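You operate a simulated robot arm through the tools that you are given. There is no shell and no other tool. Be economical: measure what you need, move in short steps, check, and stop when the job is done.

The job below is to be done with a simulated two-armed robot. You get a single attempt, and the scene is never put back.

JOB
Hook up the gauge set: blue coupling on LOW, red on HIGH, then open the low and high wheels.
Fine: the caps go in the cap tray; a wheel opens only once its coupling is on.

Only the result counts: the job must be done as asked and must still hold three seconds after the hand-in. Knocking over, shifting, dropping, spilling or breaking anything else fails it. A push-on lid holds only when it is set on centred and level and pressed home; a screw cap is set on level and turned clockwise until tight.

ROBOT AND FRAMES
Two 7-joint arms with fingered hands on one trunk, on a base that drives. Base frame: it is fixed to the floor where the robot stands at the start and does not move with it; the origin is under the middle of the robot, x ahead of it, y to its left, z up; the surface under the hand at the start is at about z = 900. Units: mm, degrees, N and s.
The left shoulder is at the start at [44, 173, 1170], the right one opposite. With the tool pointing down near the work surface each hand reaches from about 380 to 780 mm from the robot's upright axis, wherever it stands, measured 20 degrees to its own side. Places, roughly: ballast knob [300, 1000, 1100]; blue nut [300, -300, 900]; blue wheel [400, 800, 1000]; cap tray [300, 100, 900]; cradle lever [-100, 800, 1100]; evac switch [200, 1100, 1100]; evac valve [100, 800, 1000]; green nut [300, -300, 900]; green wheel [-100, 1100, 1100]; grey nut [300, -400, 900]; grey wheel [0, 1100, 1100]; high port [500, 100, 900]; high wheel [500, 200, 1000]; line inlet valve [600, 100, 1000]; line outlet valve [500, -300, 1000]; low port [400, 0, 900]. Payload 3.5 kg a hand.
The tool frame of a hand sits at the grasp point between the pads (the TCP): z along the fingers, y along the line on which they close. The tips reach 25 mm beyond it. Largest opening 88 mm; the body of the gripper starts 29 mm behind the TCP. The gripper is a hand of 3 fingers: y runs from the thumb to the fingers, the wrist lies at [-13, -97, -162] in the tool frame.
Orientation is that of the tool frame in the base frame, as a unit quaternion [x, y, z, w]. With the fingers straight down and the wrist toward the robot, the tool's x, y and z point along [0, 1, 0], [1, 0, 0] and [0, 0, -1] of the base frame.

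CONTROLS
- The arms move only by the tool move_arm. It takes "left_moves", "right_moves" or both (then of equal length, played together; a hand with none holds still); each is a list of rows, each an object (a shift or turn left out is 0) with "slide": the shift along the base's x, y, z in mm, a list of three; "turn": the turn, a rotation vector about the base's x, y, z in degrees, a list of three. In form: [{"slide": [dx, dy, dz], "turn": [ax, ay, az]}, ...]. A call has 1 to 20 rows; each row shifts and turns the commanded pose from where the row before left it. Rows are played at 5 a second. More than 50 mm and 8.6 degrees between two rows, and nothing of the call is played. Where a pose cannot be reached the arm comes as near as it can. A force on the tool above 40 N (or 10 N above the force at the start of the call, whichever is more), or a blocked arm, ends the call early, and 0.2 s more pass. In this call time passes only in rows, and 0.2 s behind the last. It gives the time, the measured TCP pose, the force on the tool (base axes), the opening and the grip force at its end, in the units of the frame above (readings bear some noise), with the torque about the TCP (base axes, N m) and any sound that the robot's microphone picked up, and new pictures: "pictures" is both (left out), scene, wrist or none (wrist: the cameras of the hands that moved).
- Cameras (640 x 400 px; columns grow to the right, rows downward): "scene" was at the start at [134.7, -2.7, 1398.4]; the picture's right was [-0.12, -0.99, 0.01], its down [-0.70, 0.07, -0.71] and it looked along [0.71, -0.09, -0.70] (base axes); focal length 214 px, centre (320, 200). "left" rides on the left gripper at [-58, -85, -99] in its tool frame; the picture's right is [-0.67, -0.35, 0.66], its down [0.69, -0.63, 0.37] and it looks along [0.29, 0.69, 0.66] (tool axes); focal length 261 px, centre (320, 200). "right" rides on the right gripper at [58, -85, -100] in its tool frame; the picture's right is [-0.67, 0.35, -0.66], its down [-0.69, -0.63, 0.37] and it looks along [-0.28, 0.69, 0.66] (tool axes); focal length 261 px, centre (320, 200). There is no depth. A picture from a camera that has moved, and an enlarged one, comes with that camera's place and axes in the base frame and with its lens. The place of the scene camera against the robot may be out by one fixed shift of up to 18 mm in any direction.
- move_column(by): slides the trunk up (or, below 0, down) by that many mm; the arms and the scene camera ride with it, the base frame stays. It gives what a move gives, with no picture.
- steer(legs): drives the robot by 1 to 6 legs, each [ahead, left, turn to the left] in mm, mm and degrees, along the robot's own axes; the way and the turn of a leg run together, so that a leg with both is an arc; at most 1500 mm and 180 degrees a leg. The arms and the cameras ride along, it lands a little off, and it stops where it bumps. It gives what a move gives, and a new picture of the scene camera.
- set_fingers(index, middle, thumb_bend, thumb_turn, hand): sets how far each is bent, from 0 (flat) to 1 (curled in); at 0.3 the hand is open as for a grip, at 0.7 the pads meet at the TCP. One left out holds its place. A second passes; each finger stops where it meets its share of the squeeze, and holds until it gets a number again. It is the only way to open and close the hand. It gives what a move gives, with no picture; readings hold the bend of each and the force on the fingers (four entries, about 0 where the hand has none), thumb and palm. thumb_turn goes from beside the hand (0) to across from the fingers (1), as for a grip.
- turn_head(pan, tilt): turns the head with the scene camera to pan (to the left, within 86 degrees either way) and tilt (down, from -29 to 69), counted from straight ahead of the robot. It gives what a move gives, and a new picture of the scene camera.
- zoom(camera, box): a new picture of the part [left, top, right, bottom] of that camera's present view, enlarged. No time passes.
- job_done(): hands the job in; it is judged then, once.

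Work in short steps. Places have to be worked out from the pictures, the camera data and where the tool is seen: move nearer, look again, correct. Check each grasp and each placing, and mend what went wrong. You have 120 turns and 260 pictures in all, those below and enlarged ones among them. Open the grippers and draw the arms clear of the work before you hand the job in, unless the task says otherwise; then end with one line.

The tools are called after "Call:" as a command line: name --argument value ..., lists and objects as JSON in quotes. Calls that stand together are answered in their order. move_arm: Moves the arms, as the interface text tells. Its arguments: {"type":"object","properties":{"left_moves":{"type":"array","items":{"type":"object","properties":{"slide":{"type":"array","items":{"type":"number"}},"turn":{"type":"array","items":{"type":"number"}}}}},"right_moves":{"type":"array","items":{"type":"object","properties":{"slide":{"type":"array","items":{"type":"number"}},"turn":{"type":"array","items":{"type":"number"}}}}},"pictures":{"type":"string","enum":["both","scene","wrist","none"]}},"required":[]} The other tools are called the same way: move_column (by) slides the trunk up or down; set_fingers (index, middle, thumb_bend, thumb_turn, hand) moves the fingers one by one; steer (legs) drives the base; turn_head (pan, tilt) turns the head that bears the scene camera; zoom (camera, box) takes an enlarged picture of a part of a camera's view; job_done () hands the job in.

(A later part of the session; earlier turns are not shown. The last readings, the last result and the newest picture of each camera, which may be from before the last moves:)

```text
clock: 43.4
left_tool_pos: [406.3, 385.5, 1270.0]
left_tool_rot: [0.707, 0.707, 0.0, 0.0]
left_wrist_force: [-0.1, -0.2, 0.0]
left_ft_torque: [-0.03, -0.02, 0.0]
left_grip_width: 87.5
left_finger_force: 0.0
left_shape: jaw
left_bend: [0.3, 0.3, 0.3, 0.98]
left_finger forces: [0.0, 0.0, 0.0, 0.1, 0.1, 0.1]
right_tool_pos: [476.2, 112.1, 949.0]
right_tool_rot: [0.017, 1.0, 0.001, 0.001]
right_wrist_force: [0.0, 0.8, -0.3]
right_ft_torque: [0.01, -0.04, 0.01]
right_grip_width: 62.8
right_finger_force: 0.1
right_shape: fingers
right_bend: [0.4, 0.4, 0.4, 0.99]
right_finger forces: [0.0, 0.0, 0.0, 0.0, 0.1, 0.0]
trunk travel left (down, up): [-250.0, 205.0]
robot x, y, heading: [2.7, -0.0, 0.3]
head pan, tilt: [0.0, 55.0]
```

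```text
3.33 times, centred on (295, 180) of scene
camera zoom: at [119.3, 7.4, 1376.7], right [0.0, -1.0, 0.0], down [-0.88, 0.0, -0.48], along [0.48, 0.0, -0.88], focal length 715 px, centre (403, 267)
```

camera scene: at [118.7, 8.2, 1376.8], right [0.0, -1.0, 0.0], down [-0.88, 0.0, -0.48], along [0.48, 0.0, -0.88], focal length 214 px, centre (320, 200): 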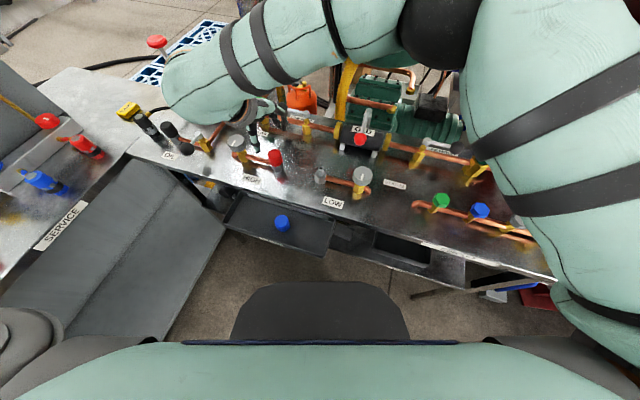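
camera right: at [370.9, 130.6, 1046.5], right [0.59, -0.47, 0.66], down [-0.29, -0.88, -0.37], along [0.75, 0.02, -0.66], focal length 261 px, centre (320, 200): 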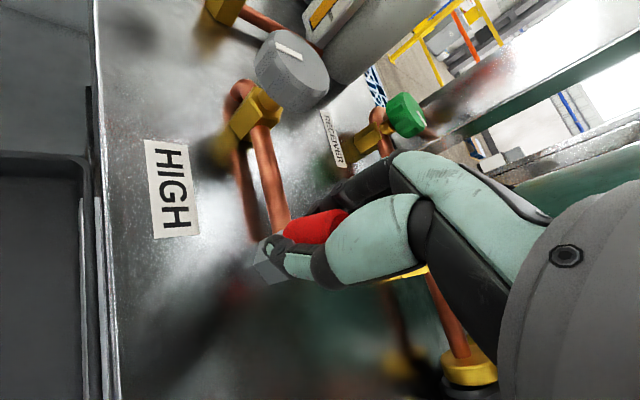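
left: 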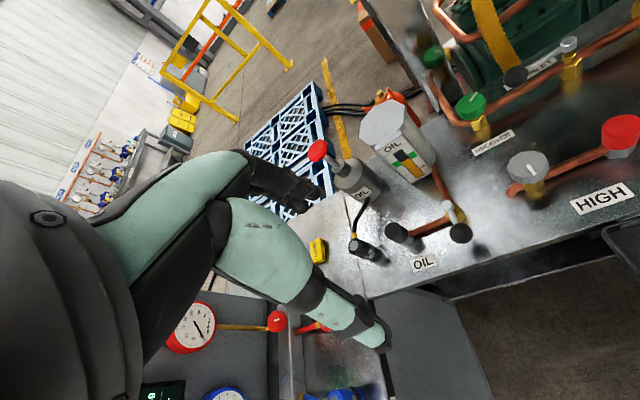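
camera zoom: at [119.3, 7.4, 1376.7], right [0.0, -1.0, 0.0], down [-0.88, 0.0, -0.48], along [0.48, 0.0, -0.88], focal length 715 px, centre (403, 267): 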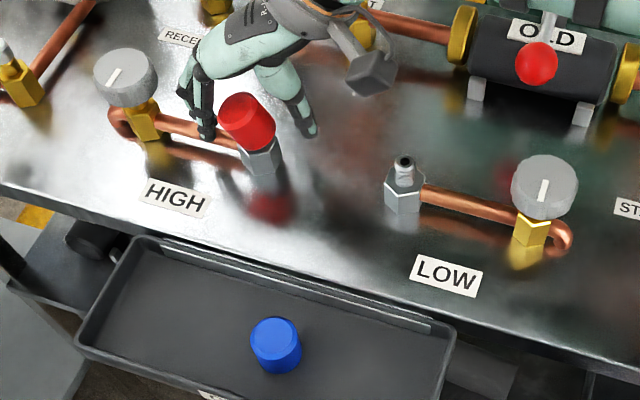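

The cap leans on its stub, centred about [469, 117]. Shift the hand there and grip.

Call:
move_arm --right_moves '[{"slide": [-4, 2, 0]}, {"slide": [-3, 3, -1]}]' --pictures "none"

Call:
set_fingers --hand "right" --index 1 --middle 1 --thumb_bend 1 --thumb_turn 1

Call:
move_arm --right_moves '[{"slide": [0, 0, 5]}, {"slide": [0, 0, 5]}, {"slide": [0, 0, 10]}]' --pictures "none"

Call:
zoom --camera "right" --box '[200, 150, 440, 350]'

```text
clock: 44.0
left_tool_pos: [406.3, 386.6, 1271.9]
left_tool_rot: [0.707, 0.707, 0.001, 0.0]
left_wrist_force: [-0.5, 0.8, -0.1]
left_ft_torque: [0.0, 0.02, 0.01]
left_grip_width: 87.7
left_finger_force: 0.0
left_shape: jaw
left_bend: [0.3, 0.3, 0.3, 0.98]
left_finger forces: [0.0, 0.0, 0.0, 0.0, 0.0, 0.0]
right_tool_pos: [468.7, 116.6, 948.5]
right_tool_rot: [0.017, 1.0, 0.001, 0.002]
right_wrist_force: [-0.5, -0.1, 0.3]
right_ft_torque: [0.03, -0.01, 0.02]
right_grip_width: 63.1
right_finger_force: 0.0
right_shape: fingers
right_bend: [0.4, 0.4, 0.4, 0.99]
right_finger forces: [0.0, 0.1, 0.0, 0.1, 0.1, 0.0]
trunk travel left (down, up): [-250.0, 205.0]
robot x, y, heading: [-2.7, 0.4, 0.1]
head pan, tilt: [0.0, 55.0]
```

```text
clock: 45.0
left_tool_pos: [406.0, 386.2, 1270.6]
left_tool_rot: [0.707, 0.707, 0.0, 0.0]
left_wrist_force: [0.4, 0.6, -0.4]
left_ft_torque: [-0.02, 0.02, 0.0]
left_grip_width: 87.9
left_finger_force: 0.0
left_shape: jaw
left_bend: [0.3, 0.3, 0.3, 0.98]
left_finger forces: [0.0, 0.0, 0.1, 0.0, 0.0, 0.1]
right_tool_pos: [468.1, 115.8, 947.1]
right_tool_rot: [0.018, 1.0, 0.001, 0.0]
right_wrist_force: [2.4, -0.5, -2.5]
right_ft_torque: [0.01, -0.04, 0.03]
right_grip_width: 19.7
right_finger_force: 28.7
right_shape: fingers
right_bend: [0.72, 0.63, 0.59, 1.0]
right_finger forces: [13.9, 15.0, 0.1, 0.0, 27.5, 0.0]
trunk travel left (down, up): [-250.0, 205.0]
robot x, y, heading: [2.3, 2.2, 0.0]
head pan, tilt: [0.0, 55.0]
```

```text
clock: 45.8
left_tool_pos: [405.6, 386.0, 1271.8]
left_tool_rot: [0.707, 0.707, 0.0, 0.0]
left_wrist_force: [-0.1, 0.4, 0.4]
left_ft_torque: [-0.02, -0.02, 0.01]
left_grip_width: 87.5
left_finger_force: 0.1
left_shape: jaw
left_bend: [0.3, 0.3, 0.3, 0.98]
left_finger forces: [0.1, 0.0, 0.1, 0.1, 0.1, 0.0]
right_tool_pos: [468.1, 117.9, 969.0]
right_tool_rot: [0.019, 1.0, 0.0, 0.001]
right_wrist_force: [-1.2, 0.3, -0.8]
right_ft_torque: [-0.01, 0.02, 0.01]
right_grip_width: 18.2
right_finger_force: 27.4
right_shape: fingers
right_bend: [0.72, 0.63, 0.6, 0.98]
right_finger forces: [15.2, 14.7, 0.0, 0.1, 25.9, 0.0]
trunk travel left (down, up): [-250.0, 205.0]
robot x, y, heading: [-3.8, -1.4, -0.0]
head pan, tilt: [0.0, 55.0]
```

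```text
2.00 times, centred on (320, 250) of right
camera zoom: at [408.1, 35.2, 1068.8], right [0.68, 0.32, 0.66], down [0.66, -0.65, -0.36], along [0.31, 0.69, -0.66], focal length 521 px, centre (320, 100)
```

zoom: 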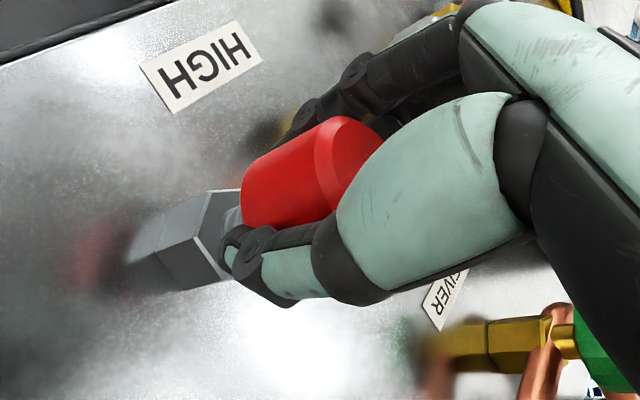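

Firm grip and free of the stub. Carry it up and over to the tray at about [344, 162].

Call:
move_arm --right_moves '[{"slide": [0, 0, 35]}, {"slide": [0, 0, 30]}, {"slide": [-31, 11, 0]}, {"slide": [-31, 11, 0]}, {"slide": [-31, 11, 0]}, {"slide": [-31, 12, 0]}, {"slide": [0, 0, -45]}, {"slide": [0, 0, -45]}, {"slide": [0, 0, -35]}]'

Call:
zoom --camera "scene" --box '[200, 120, 390, 240]'

```text
clock: 47.8
left_tool_pos: [406.2, 386.0, 1271.4]
left_tool_rot: [0.707, 0.707, 0.001, 0.001]
left_wrist_force: [0.1, -0.3, -0.8]
left_ft_torque: [0.0, 0.01, -0.01]
left_grip_width: 87.6
left_finger_force: 0.1
left_shape: jaw
left_bend: [0.3, 0.3, 0.3, 0.98]
left_finger forces: [0.0, 0.0, 0.1, 0.1, 0.1, 0.0]
right_tool_pos: [343.6, 161.8, 907.9]
right_tool_rot: [0.018, 1.0, 0.002, 0.002]
right_wrist_force: [0.6, -0.7, -1.6]
right_ft_torque: [0.02, -0.01, -0.02]
right_grip_width: 0.0
right_finger_force: 9.7
right_shape: fingers
right_bend: [0.74, 0.74, 0.76, 1.0]
right_finger forces: [0.0, 9.6, 0.0, 0.0, 8.8, 0.0]
trunk travel left (down, up): [-250.0, 205.0]
robot x, y, heading: [-1.0, 0.6, -0.0]
head pan, tilt: [0.0, 55.0]
camera scene: at [118.8, 7.6, 1376.8], right [0.0, -1.0, 0.0], down [-0.88, 0.0, -0.48], along [0.48, 0.0, -0.88], focal length 214 px, centre (320, 200)
camera right: at [284.2, 79.8, 1007.6], right [0.68, 0.32, 0.66], down [0.66, -0.65, -0.37], along [0.31, 0.69, -0.66], focal length 261 px, centre (320, 200)
```

scene: 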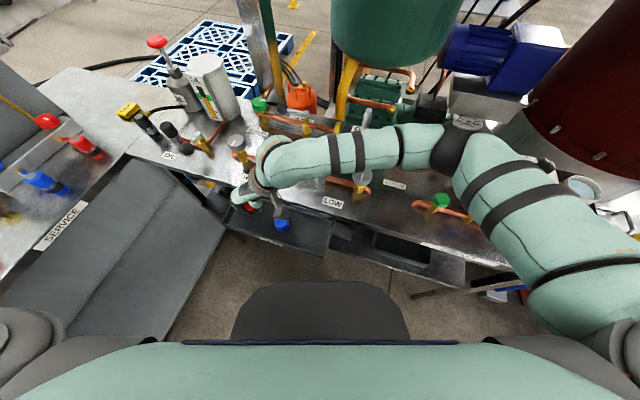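
right: 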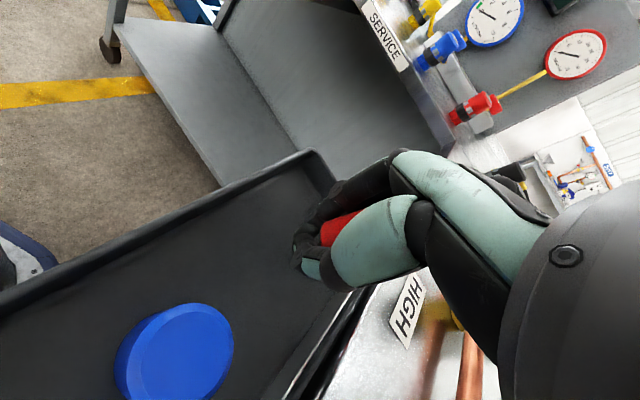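

```text
3.33 times, centred on (295, 180) of scene
camera zoom: at [118.8, 7.6, 1376.8], right [0.0, -1.0, 0.0], down [-0.88, 0.0, -0.48], along [0.48, 0.0, -0.88], focal length 715 px, centre (403, 267)
```

zoom: 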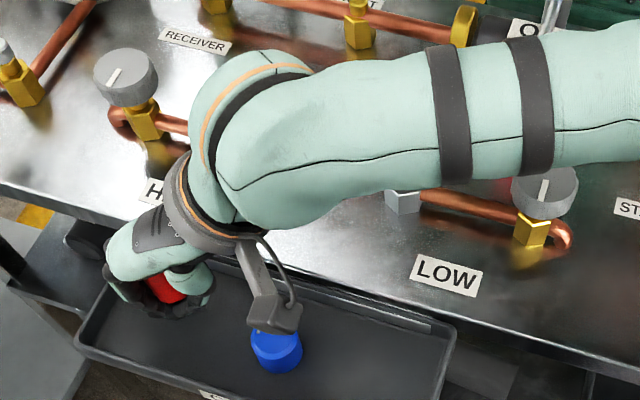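

The cap has shifted within the fingers but is still caged, over the tray. I lower until the tips near the floor before releasing.

Call:
move_arm --right_moves '[{"slide": [0, 0, -3]}, {"slide": [0, 0, -3]}, {"slide": [0, 0, -2]}]' --pictures "none"

Call:
zoom --camera "right" --box '[240, 130, 440, 300]'

Call:
zoom --camera "scene" --box '[220, 170, 310, 240]'

```text
clock: 48.6
left_tool_pos: [405.4, 386.0, 1271.4]
left_tool_rot: [0.707, 0.707, 0.001, 0.0]
left_wrist_force: [0.0, -1.3, 0.4]
left_ft_torque: [0.02, 0.02, 0.02]
left_grip_width: 87.8
left_finger_force: 0.0
left_shape: jaw
left_bend: [0.3, 0.3, 0.3, 0.98]
left_finger forces: [0.0, 0.0, 0.1, 0.1, 0.0, 0.0]
right_tool_pos: [344.4, 161.9, 900.0]
right_tool_rot: [0.017, 1.0, 0.001, 0.002]
right_wrist_force: [0.4, -0.1, -0.7]
right_ft_torque: [0.02, -0.01, 0.0]
right_grip_width: 0.0
right_finger_force: 9.0
right_shape: fingers
right_bend: [0.74, 0.74, 0.76, 1.0]
right_finger forces: [0.1, 9.5, 0.0, 0.0, 8.9, 0.0]
trunk travel left (down, up): [-250.0, 205.0]
robot x, y, heading: [-5.9, -1.0, -0.0]
head pan, tilt: [0.0, 55.0]
```

```text
2.35 times, centred on (340, 215) of right
camera zoom: at [284.7, 79.9, 1000.0], right [0.68, 0.32, 0.66], down [0.66, -0.65, -0.36], along [0.31, 0.68, -0.66], focal length 613 px, centre (273, 165)
```

zoom: 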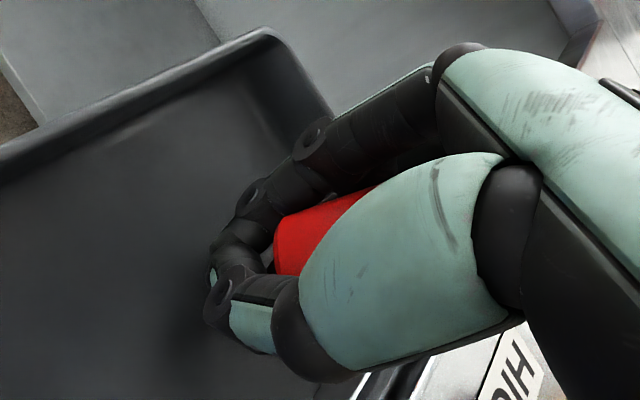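

```text
5.71 times, centred on (265, 205) of scene
camera zoom: at [118.9, 7.5, 1376.7], right [0.0, -1.0, 0.0], down [-0.88, 0.0, -0.48], along [0.48, 0.0, -0.88], focal length 1226 px, centre (634, 171)
```

zoom: 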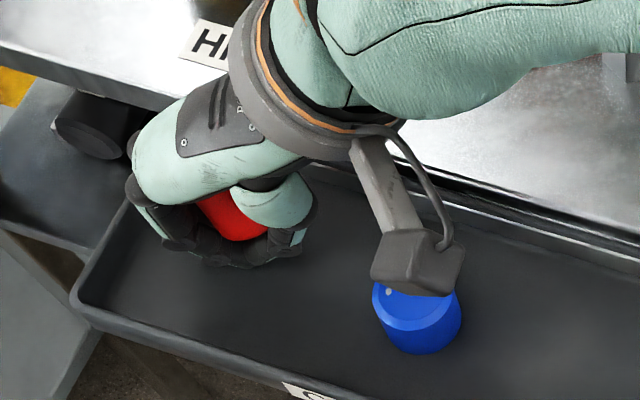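

Lower a bit more until tips touch, then open gradually so the cap settles.

Call:
move_arm --right_moves '[{"slide": [-3, 0, -3]}, {"slide": [0, 0, -2]}, {"slide": [0, 0, -2]}, {"slide": [0, 0, -2]}]' --pictures "none"

Call:
set_fingers --hand "right" --index 0.64 --middle 0.64 --thumb_bend 0.64

Call:
zoom --camera "right" --box '[240, 130, 440, 300]'

```text
clock: 49.6
left_tool_pos: [403.5, 386.3, 1271.9]
left_tool_rot: [0.708, 0.707, 0.0, 0.0]
left_wrist_force: [-0.2, 0.1, 0.1]
left_ft_torque: [-0.01, 0.02, 0.02]
left_grip_width: 87.8
left_finger_force: 0.1
left_shape: jaw
left_bend: [0.3, 0.3, 0.3, 0.98]
left_finger forces: [0.0, 0.0, 0.0, 0.0, 0.0, 0.0]
right_tool_pos: [340.0, 163.2, 894.1]
right_tool_rot: [0.017, 1.0, 0.001, 0.003]
right_wrist_force: [0.7, 2.0, 9.7]
right_ft_torque: [0.08, 0.05, -0.06]
right_grip_width: 0.1
right_finger_force: 8.7
right_shape: fingers
right_bend: [0.74, 0.74, 0.76, 1.0]
right_finger forces: [0.0, 9.4, 0.0, 0.1, 8.7, 0.1]
trunk travel left (down, up): [-250.0, 205.0]
robot x, y, heading: [-1.1, -2.9, 0.2]
head pan, tilt: [0.0, 55.0]
```

```text
clock: 50.3
left_tool_pos: [403.7, 385.5, 1271.9]
left_tool_rot: [0.708, 0.706, 0.001, 0.001]
left_wrist_force: [0.9, -1.0, -0.1]
left_ft_torque: [-0.01, 0.03, 0.01]
left_grip_width: 87.8
left_finger_force: 0.1
left_shape: jaw
left_bend: [0.3, 0.3, 0.3, 0.98]
left_finger forces: [0.0, 0.1, 0.1, 0.0, 0.0, 0.0]
right_tool_pos: [340.8, 163.6, 897.0]
right_tool_rot: [0.018, 1.0, 0.005, 0.001]
right_wrist_force: [-2.4, -2.7, 25.1]
right_ft_torque: [-0.25, 0.19, 0.0]
right_grip_width: 4.1
right_finger_force: 14.8
right_shape: fingers
right_bend: [0.67, 0.65, 0.68, 1.0]
right_finger forces: [4.2, 3.3, 0.0, 0.0, 21.5, 0.0]
trunk travel left (down, up): [-250.0, 205.0]
robot x, y, heading: [1.5, -0.4, 0.1]
head pan, tilt: [0.0, 55.0]
stopped (right hand): the force on the tool passed its limit at 41 N (the readings are from after the stop); the commanded pose is now the measured one
```

```text
2.35 times, centred on (340, 215) of right
camera zoom: at [280.1, 80.1, 995.7], right [0.68, 0.32, 0.66], down [0.66, -0.65, -0.37], along [0.31, 0.69, -0.65], focal length 613 px, centre (273, 165)
```

zoom: 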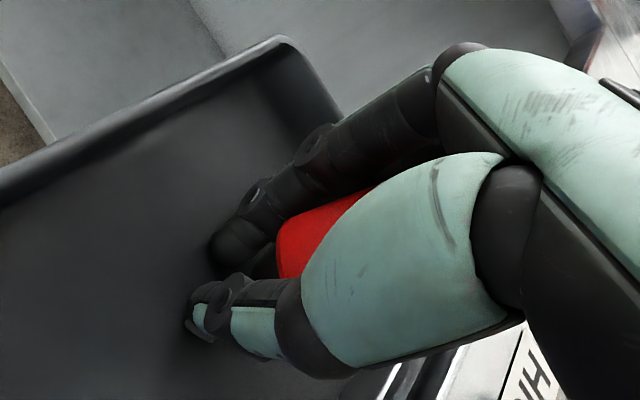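

Raise 4 mm and open further step by step.

Call:
move_arm --right_moves '[{"slide": [0, 0, 4]}]' --pictures "none"

Call:
set_fingers --hand "right" --index 0.55 --middle 0.55 --thumb_bend 0.55

Call:
zoom --camera "right" --box '[240, 130, 440, 300]'

```text
clock: 50.7
left_tool_pos: [405.6, 385.5, 1271.6]
left_tool_rot: [0.707, 0.707, 0.001, 0.0]
left_wrist_force: [0.8, -0.6, -0.5]
left_ft_torque: [0.0, -0.03, 0.0]
left_grip_width: 87.9
left_finger_force: 0.0
left_shape: jaw
left_bend: [0.3, 0.3, 0.3, 0.98]
left_finger forces: [0.0, 0.0, 0.0, 0.0, 0.1, 0.1]
right_tool_pos: [340.7, 162.9, 896.8]
right_tool_rot: [0.017, 1.0, 0.002, 0.002]
right_wrist_force: [-1.6, 0.6, 4.2]
right_ft_torque: [-0.03, 0.08, 0.02]
right_grip_width: 7.4
right_finger_force: 3.2
right_shape: fingers
right_bend: [0.66, 0.64, 0.66, 1.0]
right_finger forces: [1.8, 1.9, 0.0, 0.0, 2.6, 0.0]
trunk travel left (down, up): [-250.0, 205.0]
robot x, y, heading: [-2.0, -2.6, 0.2]
head pan, tilt: [0.0, 55.0]
```

```text
clock: 51.7
left_tool_pos: [405.9, 384.9, 1271.3]
left_tool_rot: [0.707, 0.707, 0.001, 0.001]
left_wrist_force: [-0.1, -0.4, 0.4]
left_ft_torque: [-0.01, 0.01, -0.01]
left_grip_width: 87.6
left_finger_force: 0.2
left_shape: jaw
left_bend: [0.3, 0.3, 0.3, 0.98]
left_finger forces: [0.1, 0.0, 0.0, 0.0, 0.1, 0.1]
right_tool_pos: [340.7, 162.7, 897.6]
right_tool_rot: [0.017, 1.0, 0.002, 0.002]
right_wrist_force: [1.3, -1.4, 4.3]
right_ft_torque: [0.03, 0.0, 0.01]
right_grip_width: 28.1
right_finger_force: 2.7
right_shape: fingers
right_bend: [0.57, 0.57, 0.55, 1.0]
right_finger forces: [2.1, 2.6, 0.0, 0.0, 0.1, 0.0]
trunk travel left (down, up): [-250.0, 205.0]
robot x, y, heading: [1.4, -2.5, -0.0]
head pan, tilt: [0.0, 55.0]
```

```text
2.35 times, centred on (340, 215) of right
camera zoom: at [281.5, 79.5, 997.7], right [0.68, 0.32, 0.66], down [0.66, -0.65, -0.37], along [0.31, 0.69, -0.66], focal length 613 px, centre (273, 165)
```

zoom: 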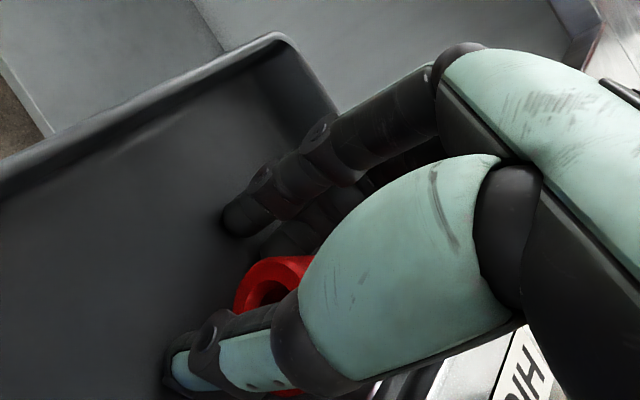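

The cap is now on its side in the tray. Open fully and rise.

Call:
set_fingers --hand "right" --index 0.4 --middle 0.4 --thumb_bend 0.45

Call:
move_arm --right_moves '[{"slide": [0, 0, 10]}, {"slide": [0, 0, 20]}]'

Call:
zoom --camera "scene" --box '[220, 170, 340, 250]'

```text
clock: 52.7
left_tool_pos: [405.2, 384.5, 1271.6]
left_tool_rot: [0.707, 0.707, 0.001, 0.001]
left_wrist_force: [-0.8, 0.0, 0.1]
left_ft_torque: [0.01, 0.0, -0.02]
left_grip_width: 87.8
left_finger_force: 0.1
left_shape: jaw
left_bend: [0.3, 0.3, 0.3, 0.98]
left_finger forces: [0.0, 0.0, 0.1, 0.1, 0.0, 0.0]
right_tool_pos: [341.2, 162.8, 898.5]
right_tool_rot: [0.018, 1.0, 0.002, 0.001]
right_wrist_force: [0.3, -1.3, 2.7]
right_ft_torque: [0.09, -0.01, -0.01]
right_grip_width: 57.5
right_finger_force: 1.0
right_shape: fingers
right_bend: [0.4, 0.41, 0.45, 0.99]
right_finger forces: [0.1, 2.2, 0.1, 0.0, 0.1, 0.0]
trunk travel left (down, up): [-250.0, 205.0]
robot x, y, heading: [-0.4, -1.5, -0.0]
head pan, tilt: [0.0, 55.0]
```

```text
clock: 53.3
left_tool_pos: [405.6, 385.6, 1271.7]
left_tool_rot: [0.707, 0.708, 0.001, 0.001]
left_wrist_force: [-1.0, -0.8, 0.3]
left_ft_torque: [0.0, -0.01, -0.02]
left_grip_width: 87.7
left_finger_force: 0.0
left_shape: jaw
left_bend: [0.3, 0.3, 0.3, 0.98]
left_finger forces: [0.0, 0.0, 0.1, 0.0, 0.0, 0.0]
right_tool_pos: [341.2, 162.5, 928.1]
right_tool_rot: [0.018, 1.0, 0.003, 0.002]
right_wrist_force: [0.9, -0.3, 0.1]
right_ft_torque: [0.01, 0.0, -0.01]
right_grip_width: 57.3
right_finger_force: 0.0
right_shape: fingers
right_bend: [0.4, 0.4, 0.45, 0.99]
right_finger forces: [0.2, 0.0, 0.0, 0.1, 0.0, 0.0]
trunk travel left (down, up): [-250.0, 205.0]
robot x, y, heading: [-1.9, -1.5, 0.2]
head pan, tilt: [0.0, 55.0]
camera scene: at [118.5, 7.5, 1376.8], right [0.0, -1.0, 0.0], down [-0.88, 0.0, -0.48], along [0.48, 0.0, -0.88], focal length 214 px, centre (320, 200)
camera right: at [281.4, 79.7, 1027.8], right [0.68, 0.32, 0.66], down [0.66, -0.65, -0.37], along [0.31, 0.69, -0.66], focal length 261 px, centre (320, 200)
```

scene: 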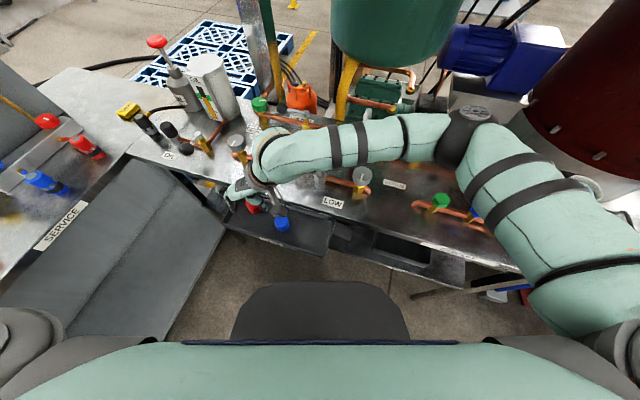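
right: 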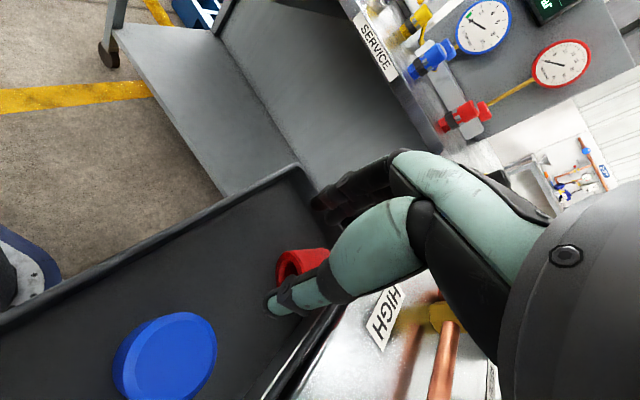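

```text
5.00 times, centred on (280, 210) of scene
camera zoom: at [118.5, 7.5, 1376.8], right [0.0, -1.0, 0.0], down [-0.88, 0.0, -0.48], along [0.48, 0.0, -0.88], focal length 1072 px, centre (520, 150)
```

zoom: 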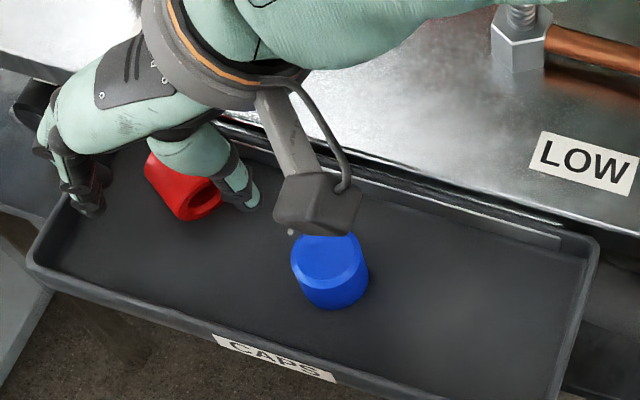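

Both caps are in the CAPS tray. I raise the right hand, returning it to a neutral pose before driving.

Call:
move_arm --right_moves '[{"slide": [0, 0, 45]}, {"slide": [0, 0, 45]}, {"slide": [0, 0, 45]}, {"slide": [0, 0, 45], "turn": [0, 0, -8]}, {"slide": [5, -20, 45], "turn": [0, 0, -8]}, {"slide": [5, -20, 30], "turn": [0, 0, -8]}, {"slide": [5, -20, 0], "turn": [0, 0, -8]}, {"slide": [5, -20, 0], "turn": [0, 0, -8]}, {"slide": [5, -20, 0], "turn": [0, 0, -8]}, {"slide": [5, -20, 0], "turn": [0, 0, -8]}, {"slide": [5, -20, 0], "turn": [0, 0, -8]}, {"slide": [5, -20, 0], "turn": [0, 0, -8]}, {"slide": [5, -20, 0], "turn": [0, 0, -8]}, {"slide": [5, -20, 0], "turn": [0, 0, -8]}]' --pictures "none"

Call:
steer --legs '[[0, 0, 50]]'

```text
clock: 56.3
left_tool_pos: [405.5, 385.2, 1271.4]
left_tool_rot: [0.707, 0.707, 0.001, 0.001]
left_wrist_force: [-1.1, 0.5, -0.5]
left_ft_torque: [0.03, 0.0, -0.01]
left_grip_width: 87.8
left_finger_force: 0.0
left_shape: jaw
left_bend: [0.3, 0.3, 0.3, 0.98]
left_finger forces: [0.0, 0.1, 0.0, 0.1, 0.1, 0.0]
right_tool_pos: [390.9, -38.0, 1183.3]
right_tool_rot: [0.708, 0.706, 0.001, 0.004]
right_wrist_force: [0.1, 0.0, -0.1]
right_ft_torque: [0.02, 0.01, -0.02]
right_grip_width: 57.5
right_finger_force: 0.0
right_shape: fingers
right_bend: [0.4, 0.4, 0.45, 0.99]
right_finger forces: [0.1, 0.0, 0.0, 0.0, 0.0, 0.1]
trunk travel left (down, up): [-250.0, 205.0]
robot x, y, heading: [-1.1, 4.0, 0.1]
head pan, tilt: [0.0, 55.0]
```

```text
clock: 58.9
left_tool_pos: [-28.8, 559.4, 1270.9]
left_tool_rot: [0.347, 0.938, 0.0, 0.001]
left_wrist_force: [0.6, -0.5, 0.4]
left_ft_torque: [0.0, -0.03, 0.02]
left_grip_width: 87.6
left_finger_force: 0.0
left_shape: jaw
left_bend: [0.3, 0.3, 0.3, 0.98]
left_finger forces: [0.1, 0.0, 0.0, 0.1, 0.0, 0.1]
right_tool_pos: [283.5, 273.0, 1182.0]
right_tool_rot: [0.347, 0.938, 0.002, 0.003]
right_wrist_force: [0.5, -0.2, 0.4]
right_ft_torque: [-0.02, -0.01, 0.04]
right_grip_width: 57.3
right_finger_force: 0.1
right_shape: fingers
right_bend: [0.4, 0.4, 0.45, 0.99]
right_finger forces: [0.0, 0.0, 0.1, 0.0, 0.0, 0.0]
trunk travel left (down, up): [-250.0, 205.0]
robot x, y, heading: [-0.0, -0.6, 49.4]
head pan, tilt: [0.0, 55.0]
camera scene: at [77.8, 96.8, 1376.7], right [0.76, -0.65, 0.0], down [-0.57, -0.67, -0.48], along [0.31, 0.36, -0.88], focal length 214 px, centre (320, 200)
```

scene: 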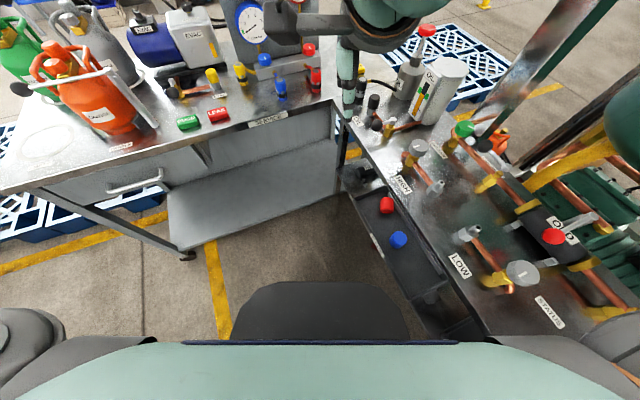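

Blue coupling lies about [419, 698], red about [550, 675]; service table edge about 400 mm ahead. I pull the left hand in and up, then drive closer, bearing left away from the tray.

Call:
move_arm --left_moves '[{"slide": [-25, -30, 20]}, {"slide": [-25, -30, 20]}, {"slide": [-25, -30, 20]}]' --pictures "none"

Call:
steer --legs '[[240, 166, 10.6]]'

Call:
turn_head --pan -20 --tilt 48

```text
clock: 59.7
left_tool_pos: [-105.7, 467.8, 1331.3]
left_tool_rot: [0.347, 0.938, 0.0, 0.001]
left_wrist_force: [-0.9, -0.4, 0.8]
left_ft_torque: [-0.02, -0.08, 0.02]
left_grip_width: 87.7
left_finger_force: 0.0
left_shape: jaw
left_bend: [0.3, 0.3, 0.3, 0.98]
left_finger forces: [0.0, 0.0, 0.0, 0.0, 0.0, 0.1]
right_tool_pos: [283.4, 272.1, 1183.2]
right_tool_rot: [0.348, 0.938, 0.002, 0.003]
right_wrist_force: [-0.2, 0.0, 0.2]
right_ft_torque: [-0.04, 0.04, 0.0]
right_grip_width: 57.2
right_finger_force: 0.0
right_shape: fingers
right_bend: [0.4, 0.4, 0.45, 0.99]
right_finger forces: [0.1, 0.0, 0.1, 0.0, 0.1, 0.0]
trunk travel left (down, up): [-250.0, 205.0]
robot x, y, heading: [-2.3, 3.3, 49.0]
head pan, tilt: [0.0, 55.0]
```

```text
clock: 61.7
left_tool_pos: [-188.6, 729.0, 1330.6]
left_tool_rot: [0.258, 0.966, 0.0, 0.0]
left_wrist_force: [-0.2, 0.3, 0.3]
left_ft_torque: [-0.01, 0.0, 0.01]
left_grip_width: 87.5
left_finger_force: 0.0
left_shape: jaw
left_bend: [0.3, 0.3, 0.3, 0.98]
left_finger forces: [0.0, 0.0, 0.0, 0.0, 0.0, 0.1]
right_tool_pos: [230.2, 610.3, 1183.0]
right_tool_rot: [0.258, 0.966, 0.003, 0.003]
right_wrist_force: [-0.2, 0.9, -0.1]
right_ft_torque: [0.0, 0.03, 0.0]
right_grip_width: 57.6
right_finger_force: 0.0
right_shape: fingers
right_bend: [0.4, 0.4, 0.45, 0.99]
right_finger forces: [0.0, 0.0, 0.0, 0.0, 0.1, 0.0]
trunk travel left (down, up): [-250.0, 205.0]
robot x, y, heading: [3.4, 289.1, 60.0]
head pan, tilt: [0.0, 55.0]
camera scene: at [62.3, 397.7, 1376.9], right [0.87, -0.5, 0.0], down [-0.44, -0.76, -0.48], along [0.24, 0.42, -0.88], focal length 214 px, centre (320, 200)
```

scene: 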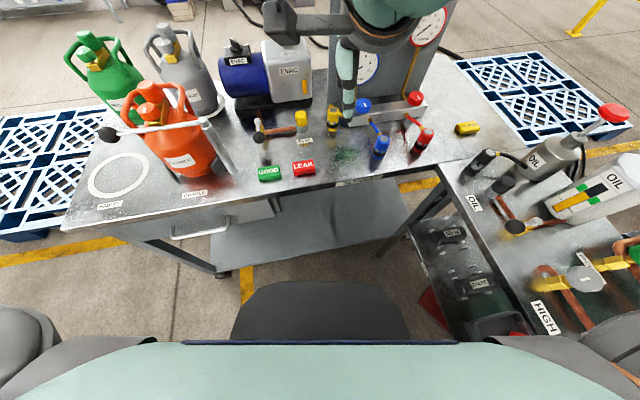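

```text
clock: 62.6
left_tool_pos: [-186.7, 730.7, 1330.2]
left_tool_rot: [0.257, 0.966, 0.001, 0.001]
left_wrist_force: [0.5, 0.2, 0.0]
left_ft_torque: [-0.02, -0.01, -0.02]
left_grip_width: 87.8
left_finger_force: 0.1
left_shape: jaw
left_bend: [0.3, 0.3, 0.3, 0.98]
left_finger forces: [0.0, 0.0, 0.1, 0.0, 0.0, 0.0]
right_tool_pos: [229.9, 610.6, 1182.9]
right_tool_rot: [0.258, 0.966, 0.002, 0.002]
right_wrist_force: [0.3, -0.8, -0.3]
right_ft_torque: [0.03, -0.02, 0.03]
right_grip_width: 57.5
right_finger_force: 0.1
right_shape: fingers
right_bend: [0.4, 0.4, 0.45, 0.99]
right_finger forces: [0.1, 0.0, 0.0, 0.0, 0.1, 0.1]
trunk travel left (down, up): [-250.0, 205.0]
robot x, y, heading: [4.8, 290.9, 60.1]
head pan, tilt: [-20.0, 48.0]
camera scene: at [86.9, 388.8, 1385.6], right [0.65, -0.76, 0.04], down [-0.6, -0.54, -0.59], along [0.47, 0.36, -0.81], focal length 214 px, centre (320, 200)
```

scene: 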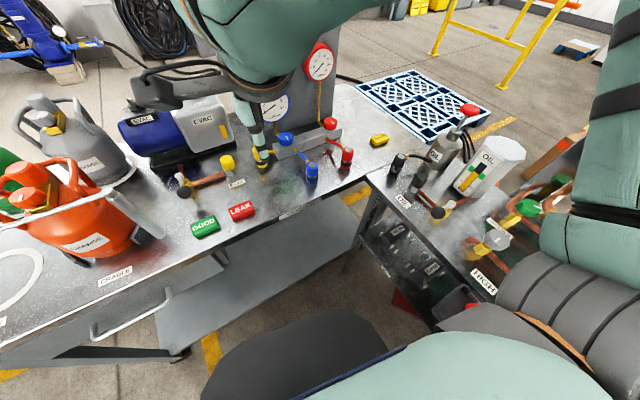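

Call:
zoom --camera "scene" --box '[230, 100, 390, 200]'

```text
4.00 times, centred on (310, 150) of scene
camera zoom: at [86.9, 388.8, 1385.6], right [0.65, -0.76, 0.04], down [-0.6, -0.54, -0.59], along [0.47, 0.36, -0.81], focal length 858 px, centre (360, 400)
```

zoom: 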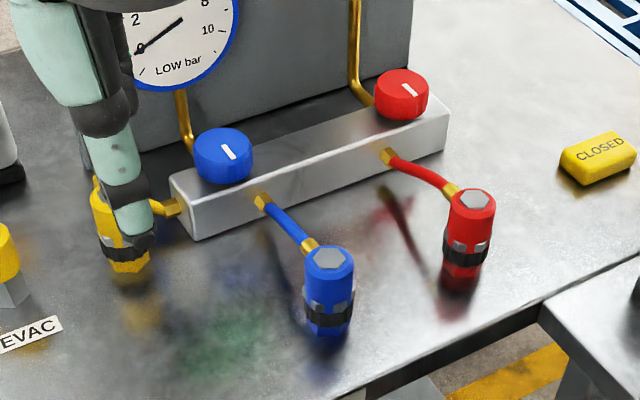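

The couplings stand upright with the hose leaving near the top toward the manifold. I bring the right hand above the blue one, turning so the pinch runs across the hose.

Call:
move_arm --right_moves '[{"slide": [17, 6, -8], "turn": [0, 0, 8]}, {"slide": [17, 6, -8], "turn": [0, 0, 8]}, {"slide": [17, 6, -8], "turn": [0, 0, 8]}, {"slide": [17, 6, -8], "turn": [0, 0, 8]}, {"slide": [17, 6, -8], "turn": [0, 0, 8]}, {"slide": [17, 6, -8], "turn": [0, 0, 8]}, {"slide": [17, 6, -8], "turn": [0, 0, 8]}, {"slide": [17, 6, -8], "turn": [0, 0, 8]}, {"slide": [17, 6, -8], "turn": [0, 0, 8]}, {"slide": [17, 6, -8], "turn": [0, 0, 8]}, {"slide": [17, 6, -8], "turn": [0, 0, 8]}]'

```text
clock: 65.0
left_tool_pos: [-186.6, 730.8, 1330.8]
left_tool_rot: [0.258, 0.966, 0.0, 0.0]
left_wrist_force: [0.0, 0.0, -0.1]
left_ft_torque: [-0.01, 0.01, -0.01]
left_grip_width: 87.9
left_finger_force: 0.1
left_shape: jaw
left_bend: [0.3, 0.3, 0.3, 0.98]
left_finger forces: [0.0, 0.0, 0.0, 0.0, 0.0, 0.0]
right_tool_pos: [417.8, 676.2, 1094.8]
right_tool_rot: [-0.488, 0.873, 0.003, -0.001]
right_wrist_force: [-0.4, -0.2, -0.1]
right_ft_torque: [0.02, 0.03, -0.02]
right_grip_width: 57.5
right_finger_force: 0.1
right_shape: fingers
right_bend: [0.4, 0.4, 0.45, 0.99]
right_finger forces: [0.0, 0.1, 0.1, 0.0, 0.0, 0.0]
trunk travel left (down, up): [-250.0, 205.0]
robot x, y, heading: [5.5, 291.1, 60.1]
head pan, tilt: [-20.0, 48.0]
camera scene: at [87.5, 389.2, 1385.6], right [0.65, -0.76, 0.04], down [-0.6, -0.54, -0.59], along [0.47, 0.36, -0.81], focal length 214 px, centre (320, 200)
camera right: at [460.7, 582.7, 1194.6], right [0.06, 0.75, 0.66], down [0.89, 0.25, -0.37], along [-0.44, 0.61, -0.66], focal length 261 px, centre (320, 200)
```

scene: 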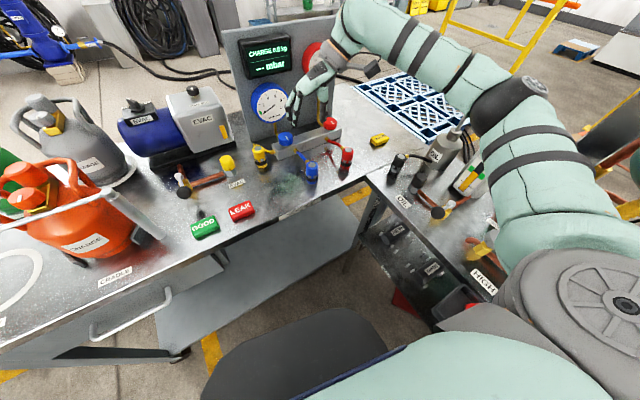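
right: 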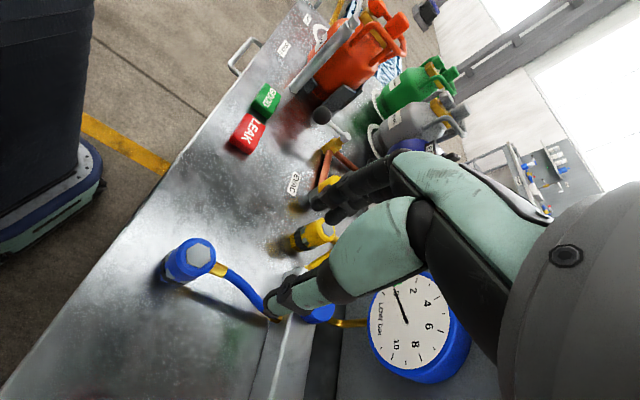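

Triangulation suggests blue top near [398, 655, 975]. I shift over it and look again.

Call:
move_arm --right_moves '[{"slide": [-10, -11, -20]}, {"slide": [-10, -12, -20]}]'

Call:
zoom --camera "right" --box '[160, 170, 400, 320]'

Call:
zoom --camera "scene" --box '[230, 80, 390, 200]'

```text
clock: 65.6
left_tool_pos: [-187.2, 729.2, 1330.8]
left_tool_rot: [0.257, 0.966, 0.002, 0.0]
left_wrist_force: [0.0, -0.3, -0.5]
left_ft_torque: [-0.02, 0.01, 0.0]
left_grip_width: 87.8
left_finger_force: 0.1
left_shape: jaw
left_bend: [0.3, 0.3, 0.3, 0.98]
left_finger forces: [0.0, 0.1, 0.0, 0.0, 0.0, 0.0]
right_tool_pos: [397.4, 653.7, 1055.4]
right_tool_rot: [-0.486, 0.874, 0.004, 0.0]
right_wrist_force: [0.6, 0.4, -0.1]
right_ft_torque: [-0.04, -0.03, 0.03]
right_grip_width: 57.6
right_finger_force: 0.0
right_shape: fingers
right_bend: [0.4, 0.4, 0.45, 0.99]
right_finger forces: [0.1, 0.0, 0.0, 0.0, 0.0, 0.0]
trunk travel left (down, up): [-250.0, 205.0]
robot x, y, heading: [0.8, 291.1, 60.1]
head pan, tilt: [-20.0, 48.0]
camera scene: at [87.5, 388.2, 1385.7], right [0.65, -0.76, 0.04], down [-0.6, -0.54, -0.59], along [0.47, 0.36, -0.81], focal length 214 px, centre (320, 200)
camera right: at [440.8, 559.5, 1155.5], right [0.06, 0.75, 0.66], down [0.9, 0.25, -0.37], along [-0.44, 0.61, -0.66], focal length 261 px, centre (320, 200)
```

scene: 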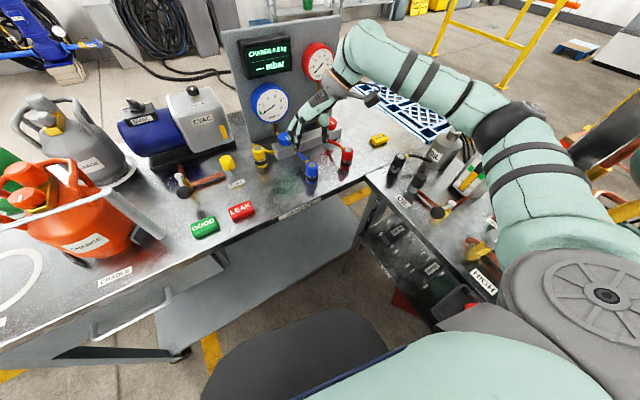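
right: 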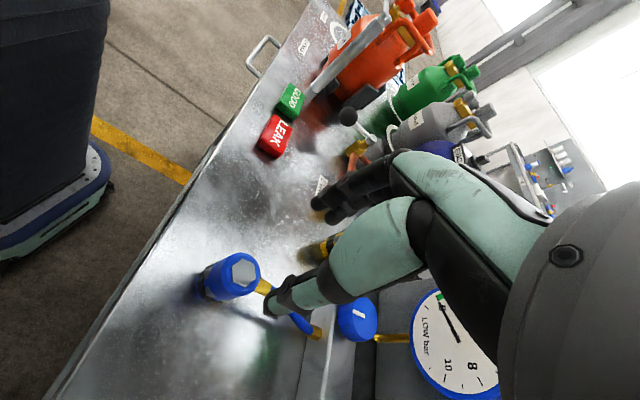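

```text
2.67 times, centred on (280, 245) of right
camera zoom: at [440.8, 559.5, 1155.5], right [0.06, 0.75, 0.66], down [0.9, 0.25, -0.37], along [-0.44, 0.61, -0.66], focal length 695 px, centre (427, 80)
```

zoom: 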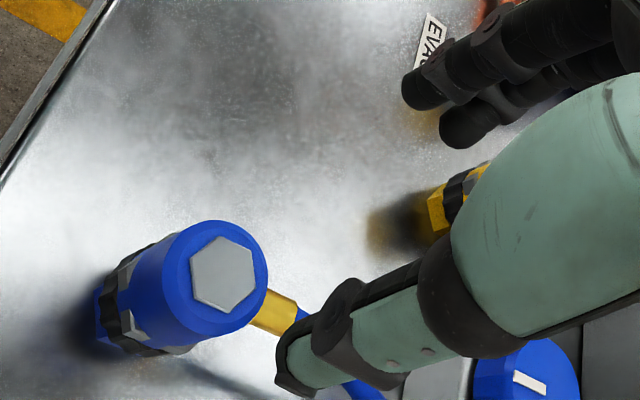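

```text
3.33 times, centred on (310, 140) of scene
camera zoom: at [87.5, 388.2, 1385.7], right [0.65, -0.76, 0.04], down [-0.6, -0.54, -0.59], along [0.47, 0.36, -0.81], focal length 715 px, centre (353, 400)
```

zoom: 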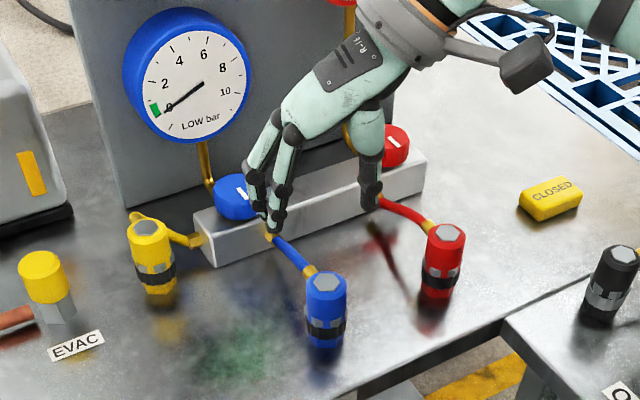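

Still some ambiguity in height; I go a bit lower for a better baseline.

Call:
move_arm --right_moves '[{"slide": [-1, 2, -20]}, {"slide": [0, 2, -18]}]' --pictures "wrist"

Call:
zoom --camera "right" --box '[200, 150, 440, 350]'

```text
clock: 66.2
left_tool_pos: [-188.6, 730.1, 1330.3]
left_tool_rot: [0.257, 0.966, -0.001, 0.0]
left_wrist_force: [-0.1, 0.2, 0.3]
left_ft_torque: [0.0, -0.01, 0.02]
left_grip_width: 87.6
left_finger_force: 0.1
left_shape: jaw
left_bend: [0.3, 0.3, 0.3, 0.98]
left_finger forces: [0.0, 0.1, 0.0, 0.1, 0.0, 0.1]
right_tool_pos: [395.9, 659.1, 1016.6]
right_tool_rot: [-0.486, 0.874, 0.005, 0.0]
right_wrist_force: [-0.5, -0.3, -0.1]
right_ft_torque: [0.02, 0.02, -0.02]
right_grip_width: 57.8
right_finger_force: 0.0
right_shape: fingers
right_bend: [0.4, 0.4, 0.45, 0.99]
right_finger forces: [0.0, 0.1, 0.0, 0.0, 0.0, 0.1]
trunk travel left (down, up): [-250.0, 205.0]
robot x, y, heading: [4.2, 289.4, 60.3]
head pan, tilt: [-20.0, 48.0]
camera right: at [439.6, 564.0, 1116.4], right [0.06, 0.75, 0.66], down [0.9, 0.25, -0.37], along [-0.44, 0.61, -0.66], focal length 261 px, centre (320, 200)
```

right: 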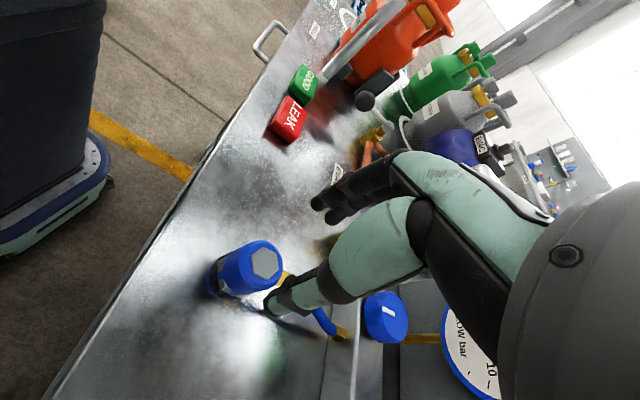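

```text
2.00 times, centred on (320, 250) of right
camera zoom: at [439.6, 564.0, 1116.4], right [0.06, 0.75, 0.66], down [0.9, 0.25, -0.37], along [-0.44, 0.61, -0.66], focal length 521 px, centre (320, 100)
```

zoom: 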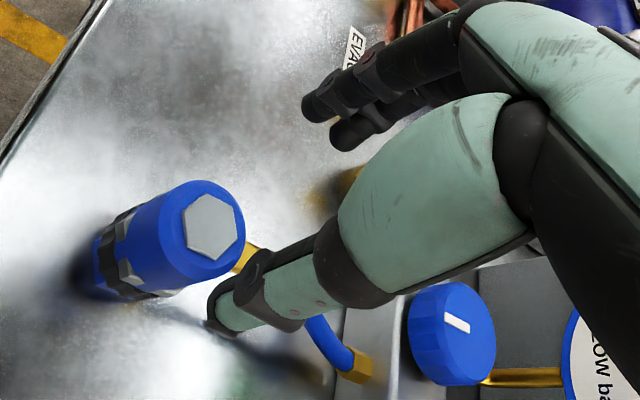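

Top now consistently at about [397, 656, 957]. Open wider and descend to z 933.

Call:
set_fingers --hand "right" --index 0.3 --middle 0.3 --thumb_bend 0.3 --thumb_turn 1

Call:
move_arm --right_moves '[{"slide": [1, -2, -20]}, {"slide": [0, -1, -20]}, {"slide": [0, 0, -20]}, {"slide": [0, 0, -23]}]' --pictures "scene"

Call:
zoom --camera "right" --box '[200, 150, 440, 350]'

Call:
zoom --camera "scene" --box '[230, 80, 390, 200]'

```text
clock: 67.2
left_tool_pos: [-187.9, 731.5, 1330.3]
left_tool_rot: [0.257, 0.966, 0.002, -0.001]
left_wrist_force: [0.5, 0.1, 1.0]
left_ft_torque: [0.0, -0.03, 0.0]
left_grip_width: 87.8
left_finger_force: 0.1
left_shape: jaw
left_bend: [0.3, 0.3, 0.3, 0.98]
left_finger forces: [0.0, 0.1, 0.0, 0.1, 0.1, 0.0]
right_tool_pos: [395.4, 658.5, 1016.8]
right_tool_rot: [-0.486, 0.874, 0.004, 0.0]
right_wrist_force: [0.1, -0.3, -0.3]
right_ft_torque: [0.0, 0.01, 0.01]
right_grip_width: 84.5
right_finger_force: 0.1
right_shape: fingers
right_bend: [0.3, 0.3, 0.3, 0.98]
right_finger forces: [0.1, 0.0, 0.1, 0.0, 0.1, 0.0]
trunk travel left (down, up): [-250.0, 205.0]
robot x, y, heading: [8.7, 290.2, 60.2]
head pan, tilt: [-20.0, 48.0]
```

```text
clock: 68.2
left_tool_pos: [-187.0, 731.1, 1330.0]
left_tool_rot: [0.257, 0.966, 0.001, 0.0]
left_wrist_force: [-0.3, 0.7, -0.1]
left_ft_torque: [-0.01, 0.0, 0.05]
left_grip_width: 87.6
left_finger_force: 0.0
left_shape: jaw
left_bend: [0.3, 0.3, 0.3, 0.98]
left_finger forces: [0.1, 0.0, 0.0, 0.0, 0.0, 0.0]
right_tool_pos: [396.5, 652.7, 934.3]
right_tool_rot: [-0.486, 0.874, 0.004, 0.0]
right_wrist_force: [-0.8, -0.4, -0.8]
right_ft_torque: [0.01, -0.02, 0.01]
right_grip_width: 84.3
right_finger_force: 0.0
right_shape: fingers
right_bend: [0.3, 0.3, 0.3, 0.98]
right_finger forces: [0.1, 0.1, 0.0, 0.0, 0.0, 0.0]
trunk travel left (down, up): [-250.0, 205.0]
robot x, y, heading: [0.7, 286.1, 60.2]
head pan, tilt: [-20.0, 48.0]
camera scene: at [87.4, 388.5, 1385.7], right [0.65, -0.76, 0.04], down [-0.6, -0.54, -0.59], along [0.47, 0.36, -0.81], focal length 214 px, centre (320, 200)
```

scene: 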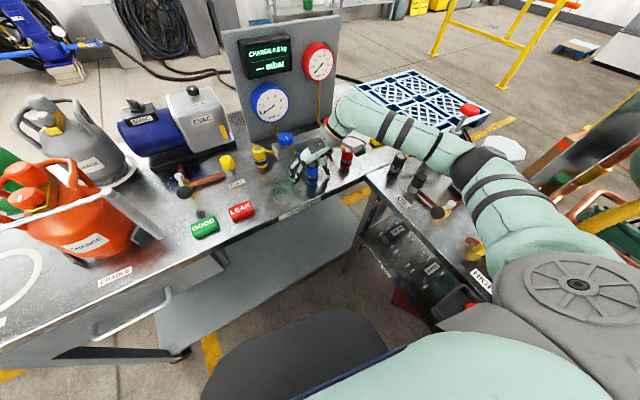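

```text
2.00 times, centred on (320, 250) of right
camera zoom: at [440.4, 559.3, 1033.8], right [0.06, 0.75, 0.66], down [0.9, 0.25, -0.37], along [-0.44, 0.61, -0.66], focal length 521 px, centre (320, 100)
```

zoom: 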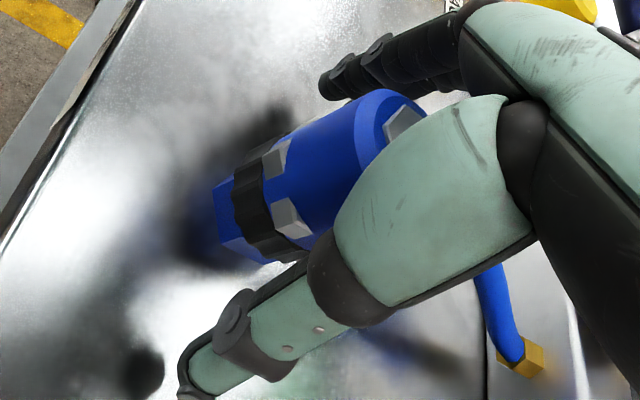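

```text
3.33 times, centred on (310, 140) of scene
camera zoom: at [87.4, 388.5, 1385.7], right [0.65, -0.76, 0.04], down [-0.6, -0.54, -0.59], along [0.47, 0.36, -0.81], focal length 715 px, centre (353, 400)
```

zoom: 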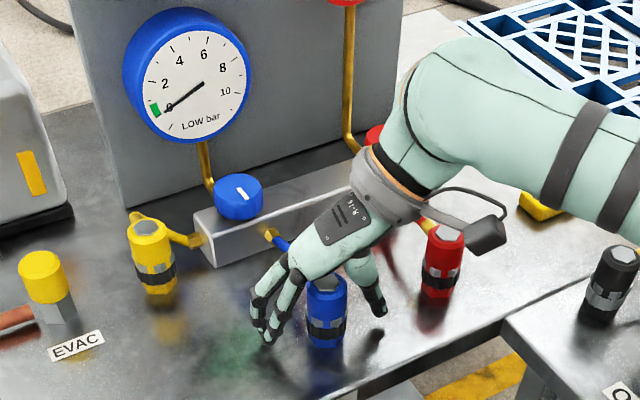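

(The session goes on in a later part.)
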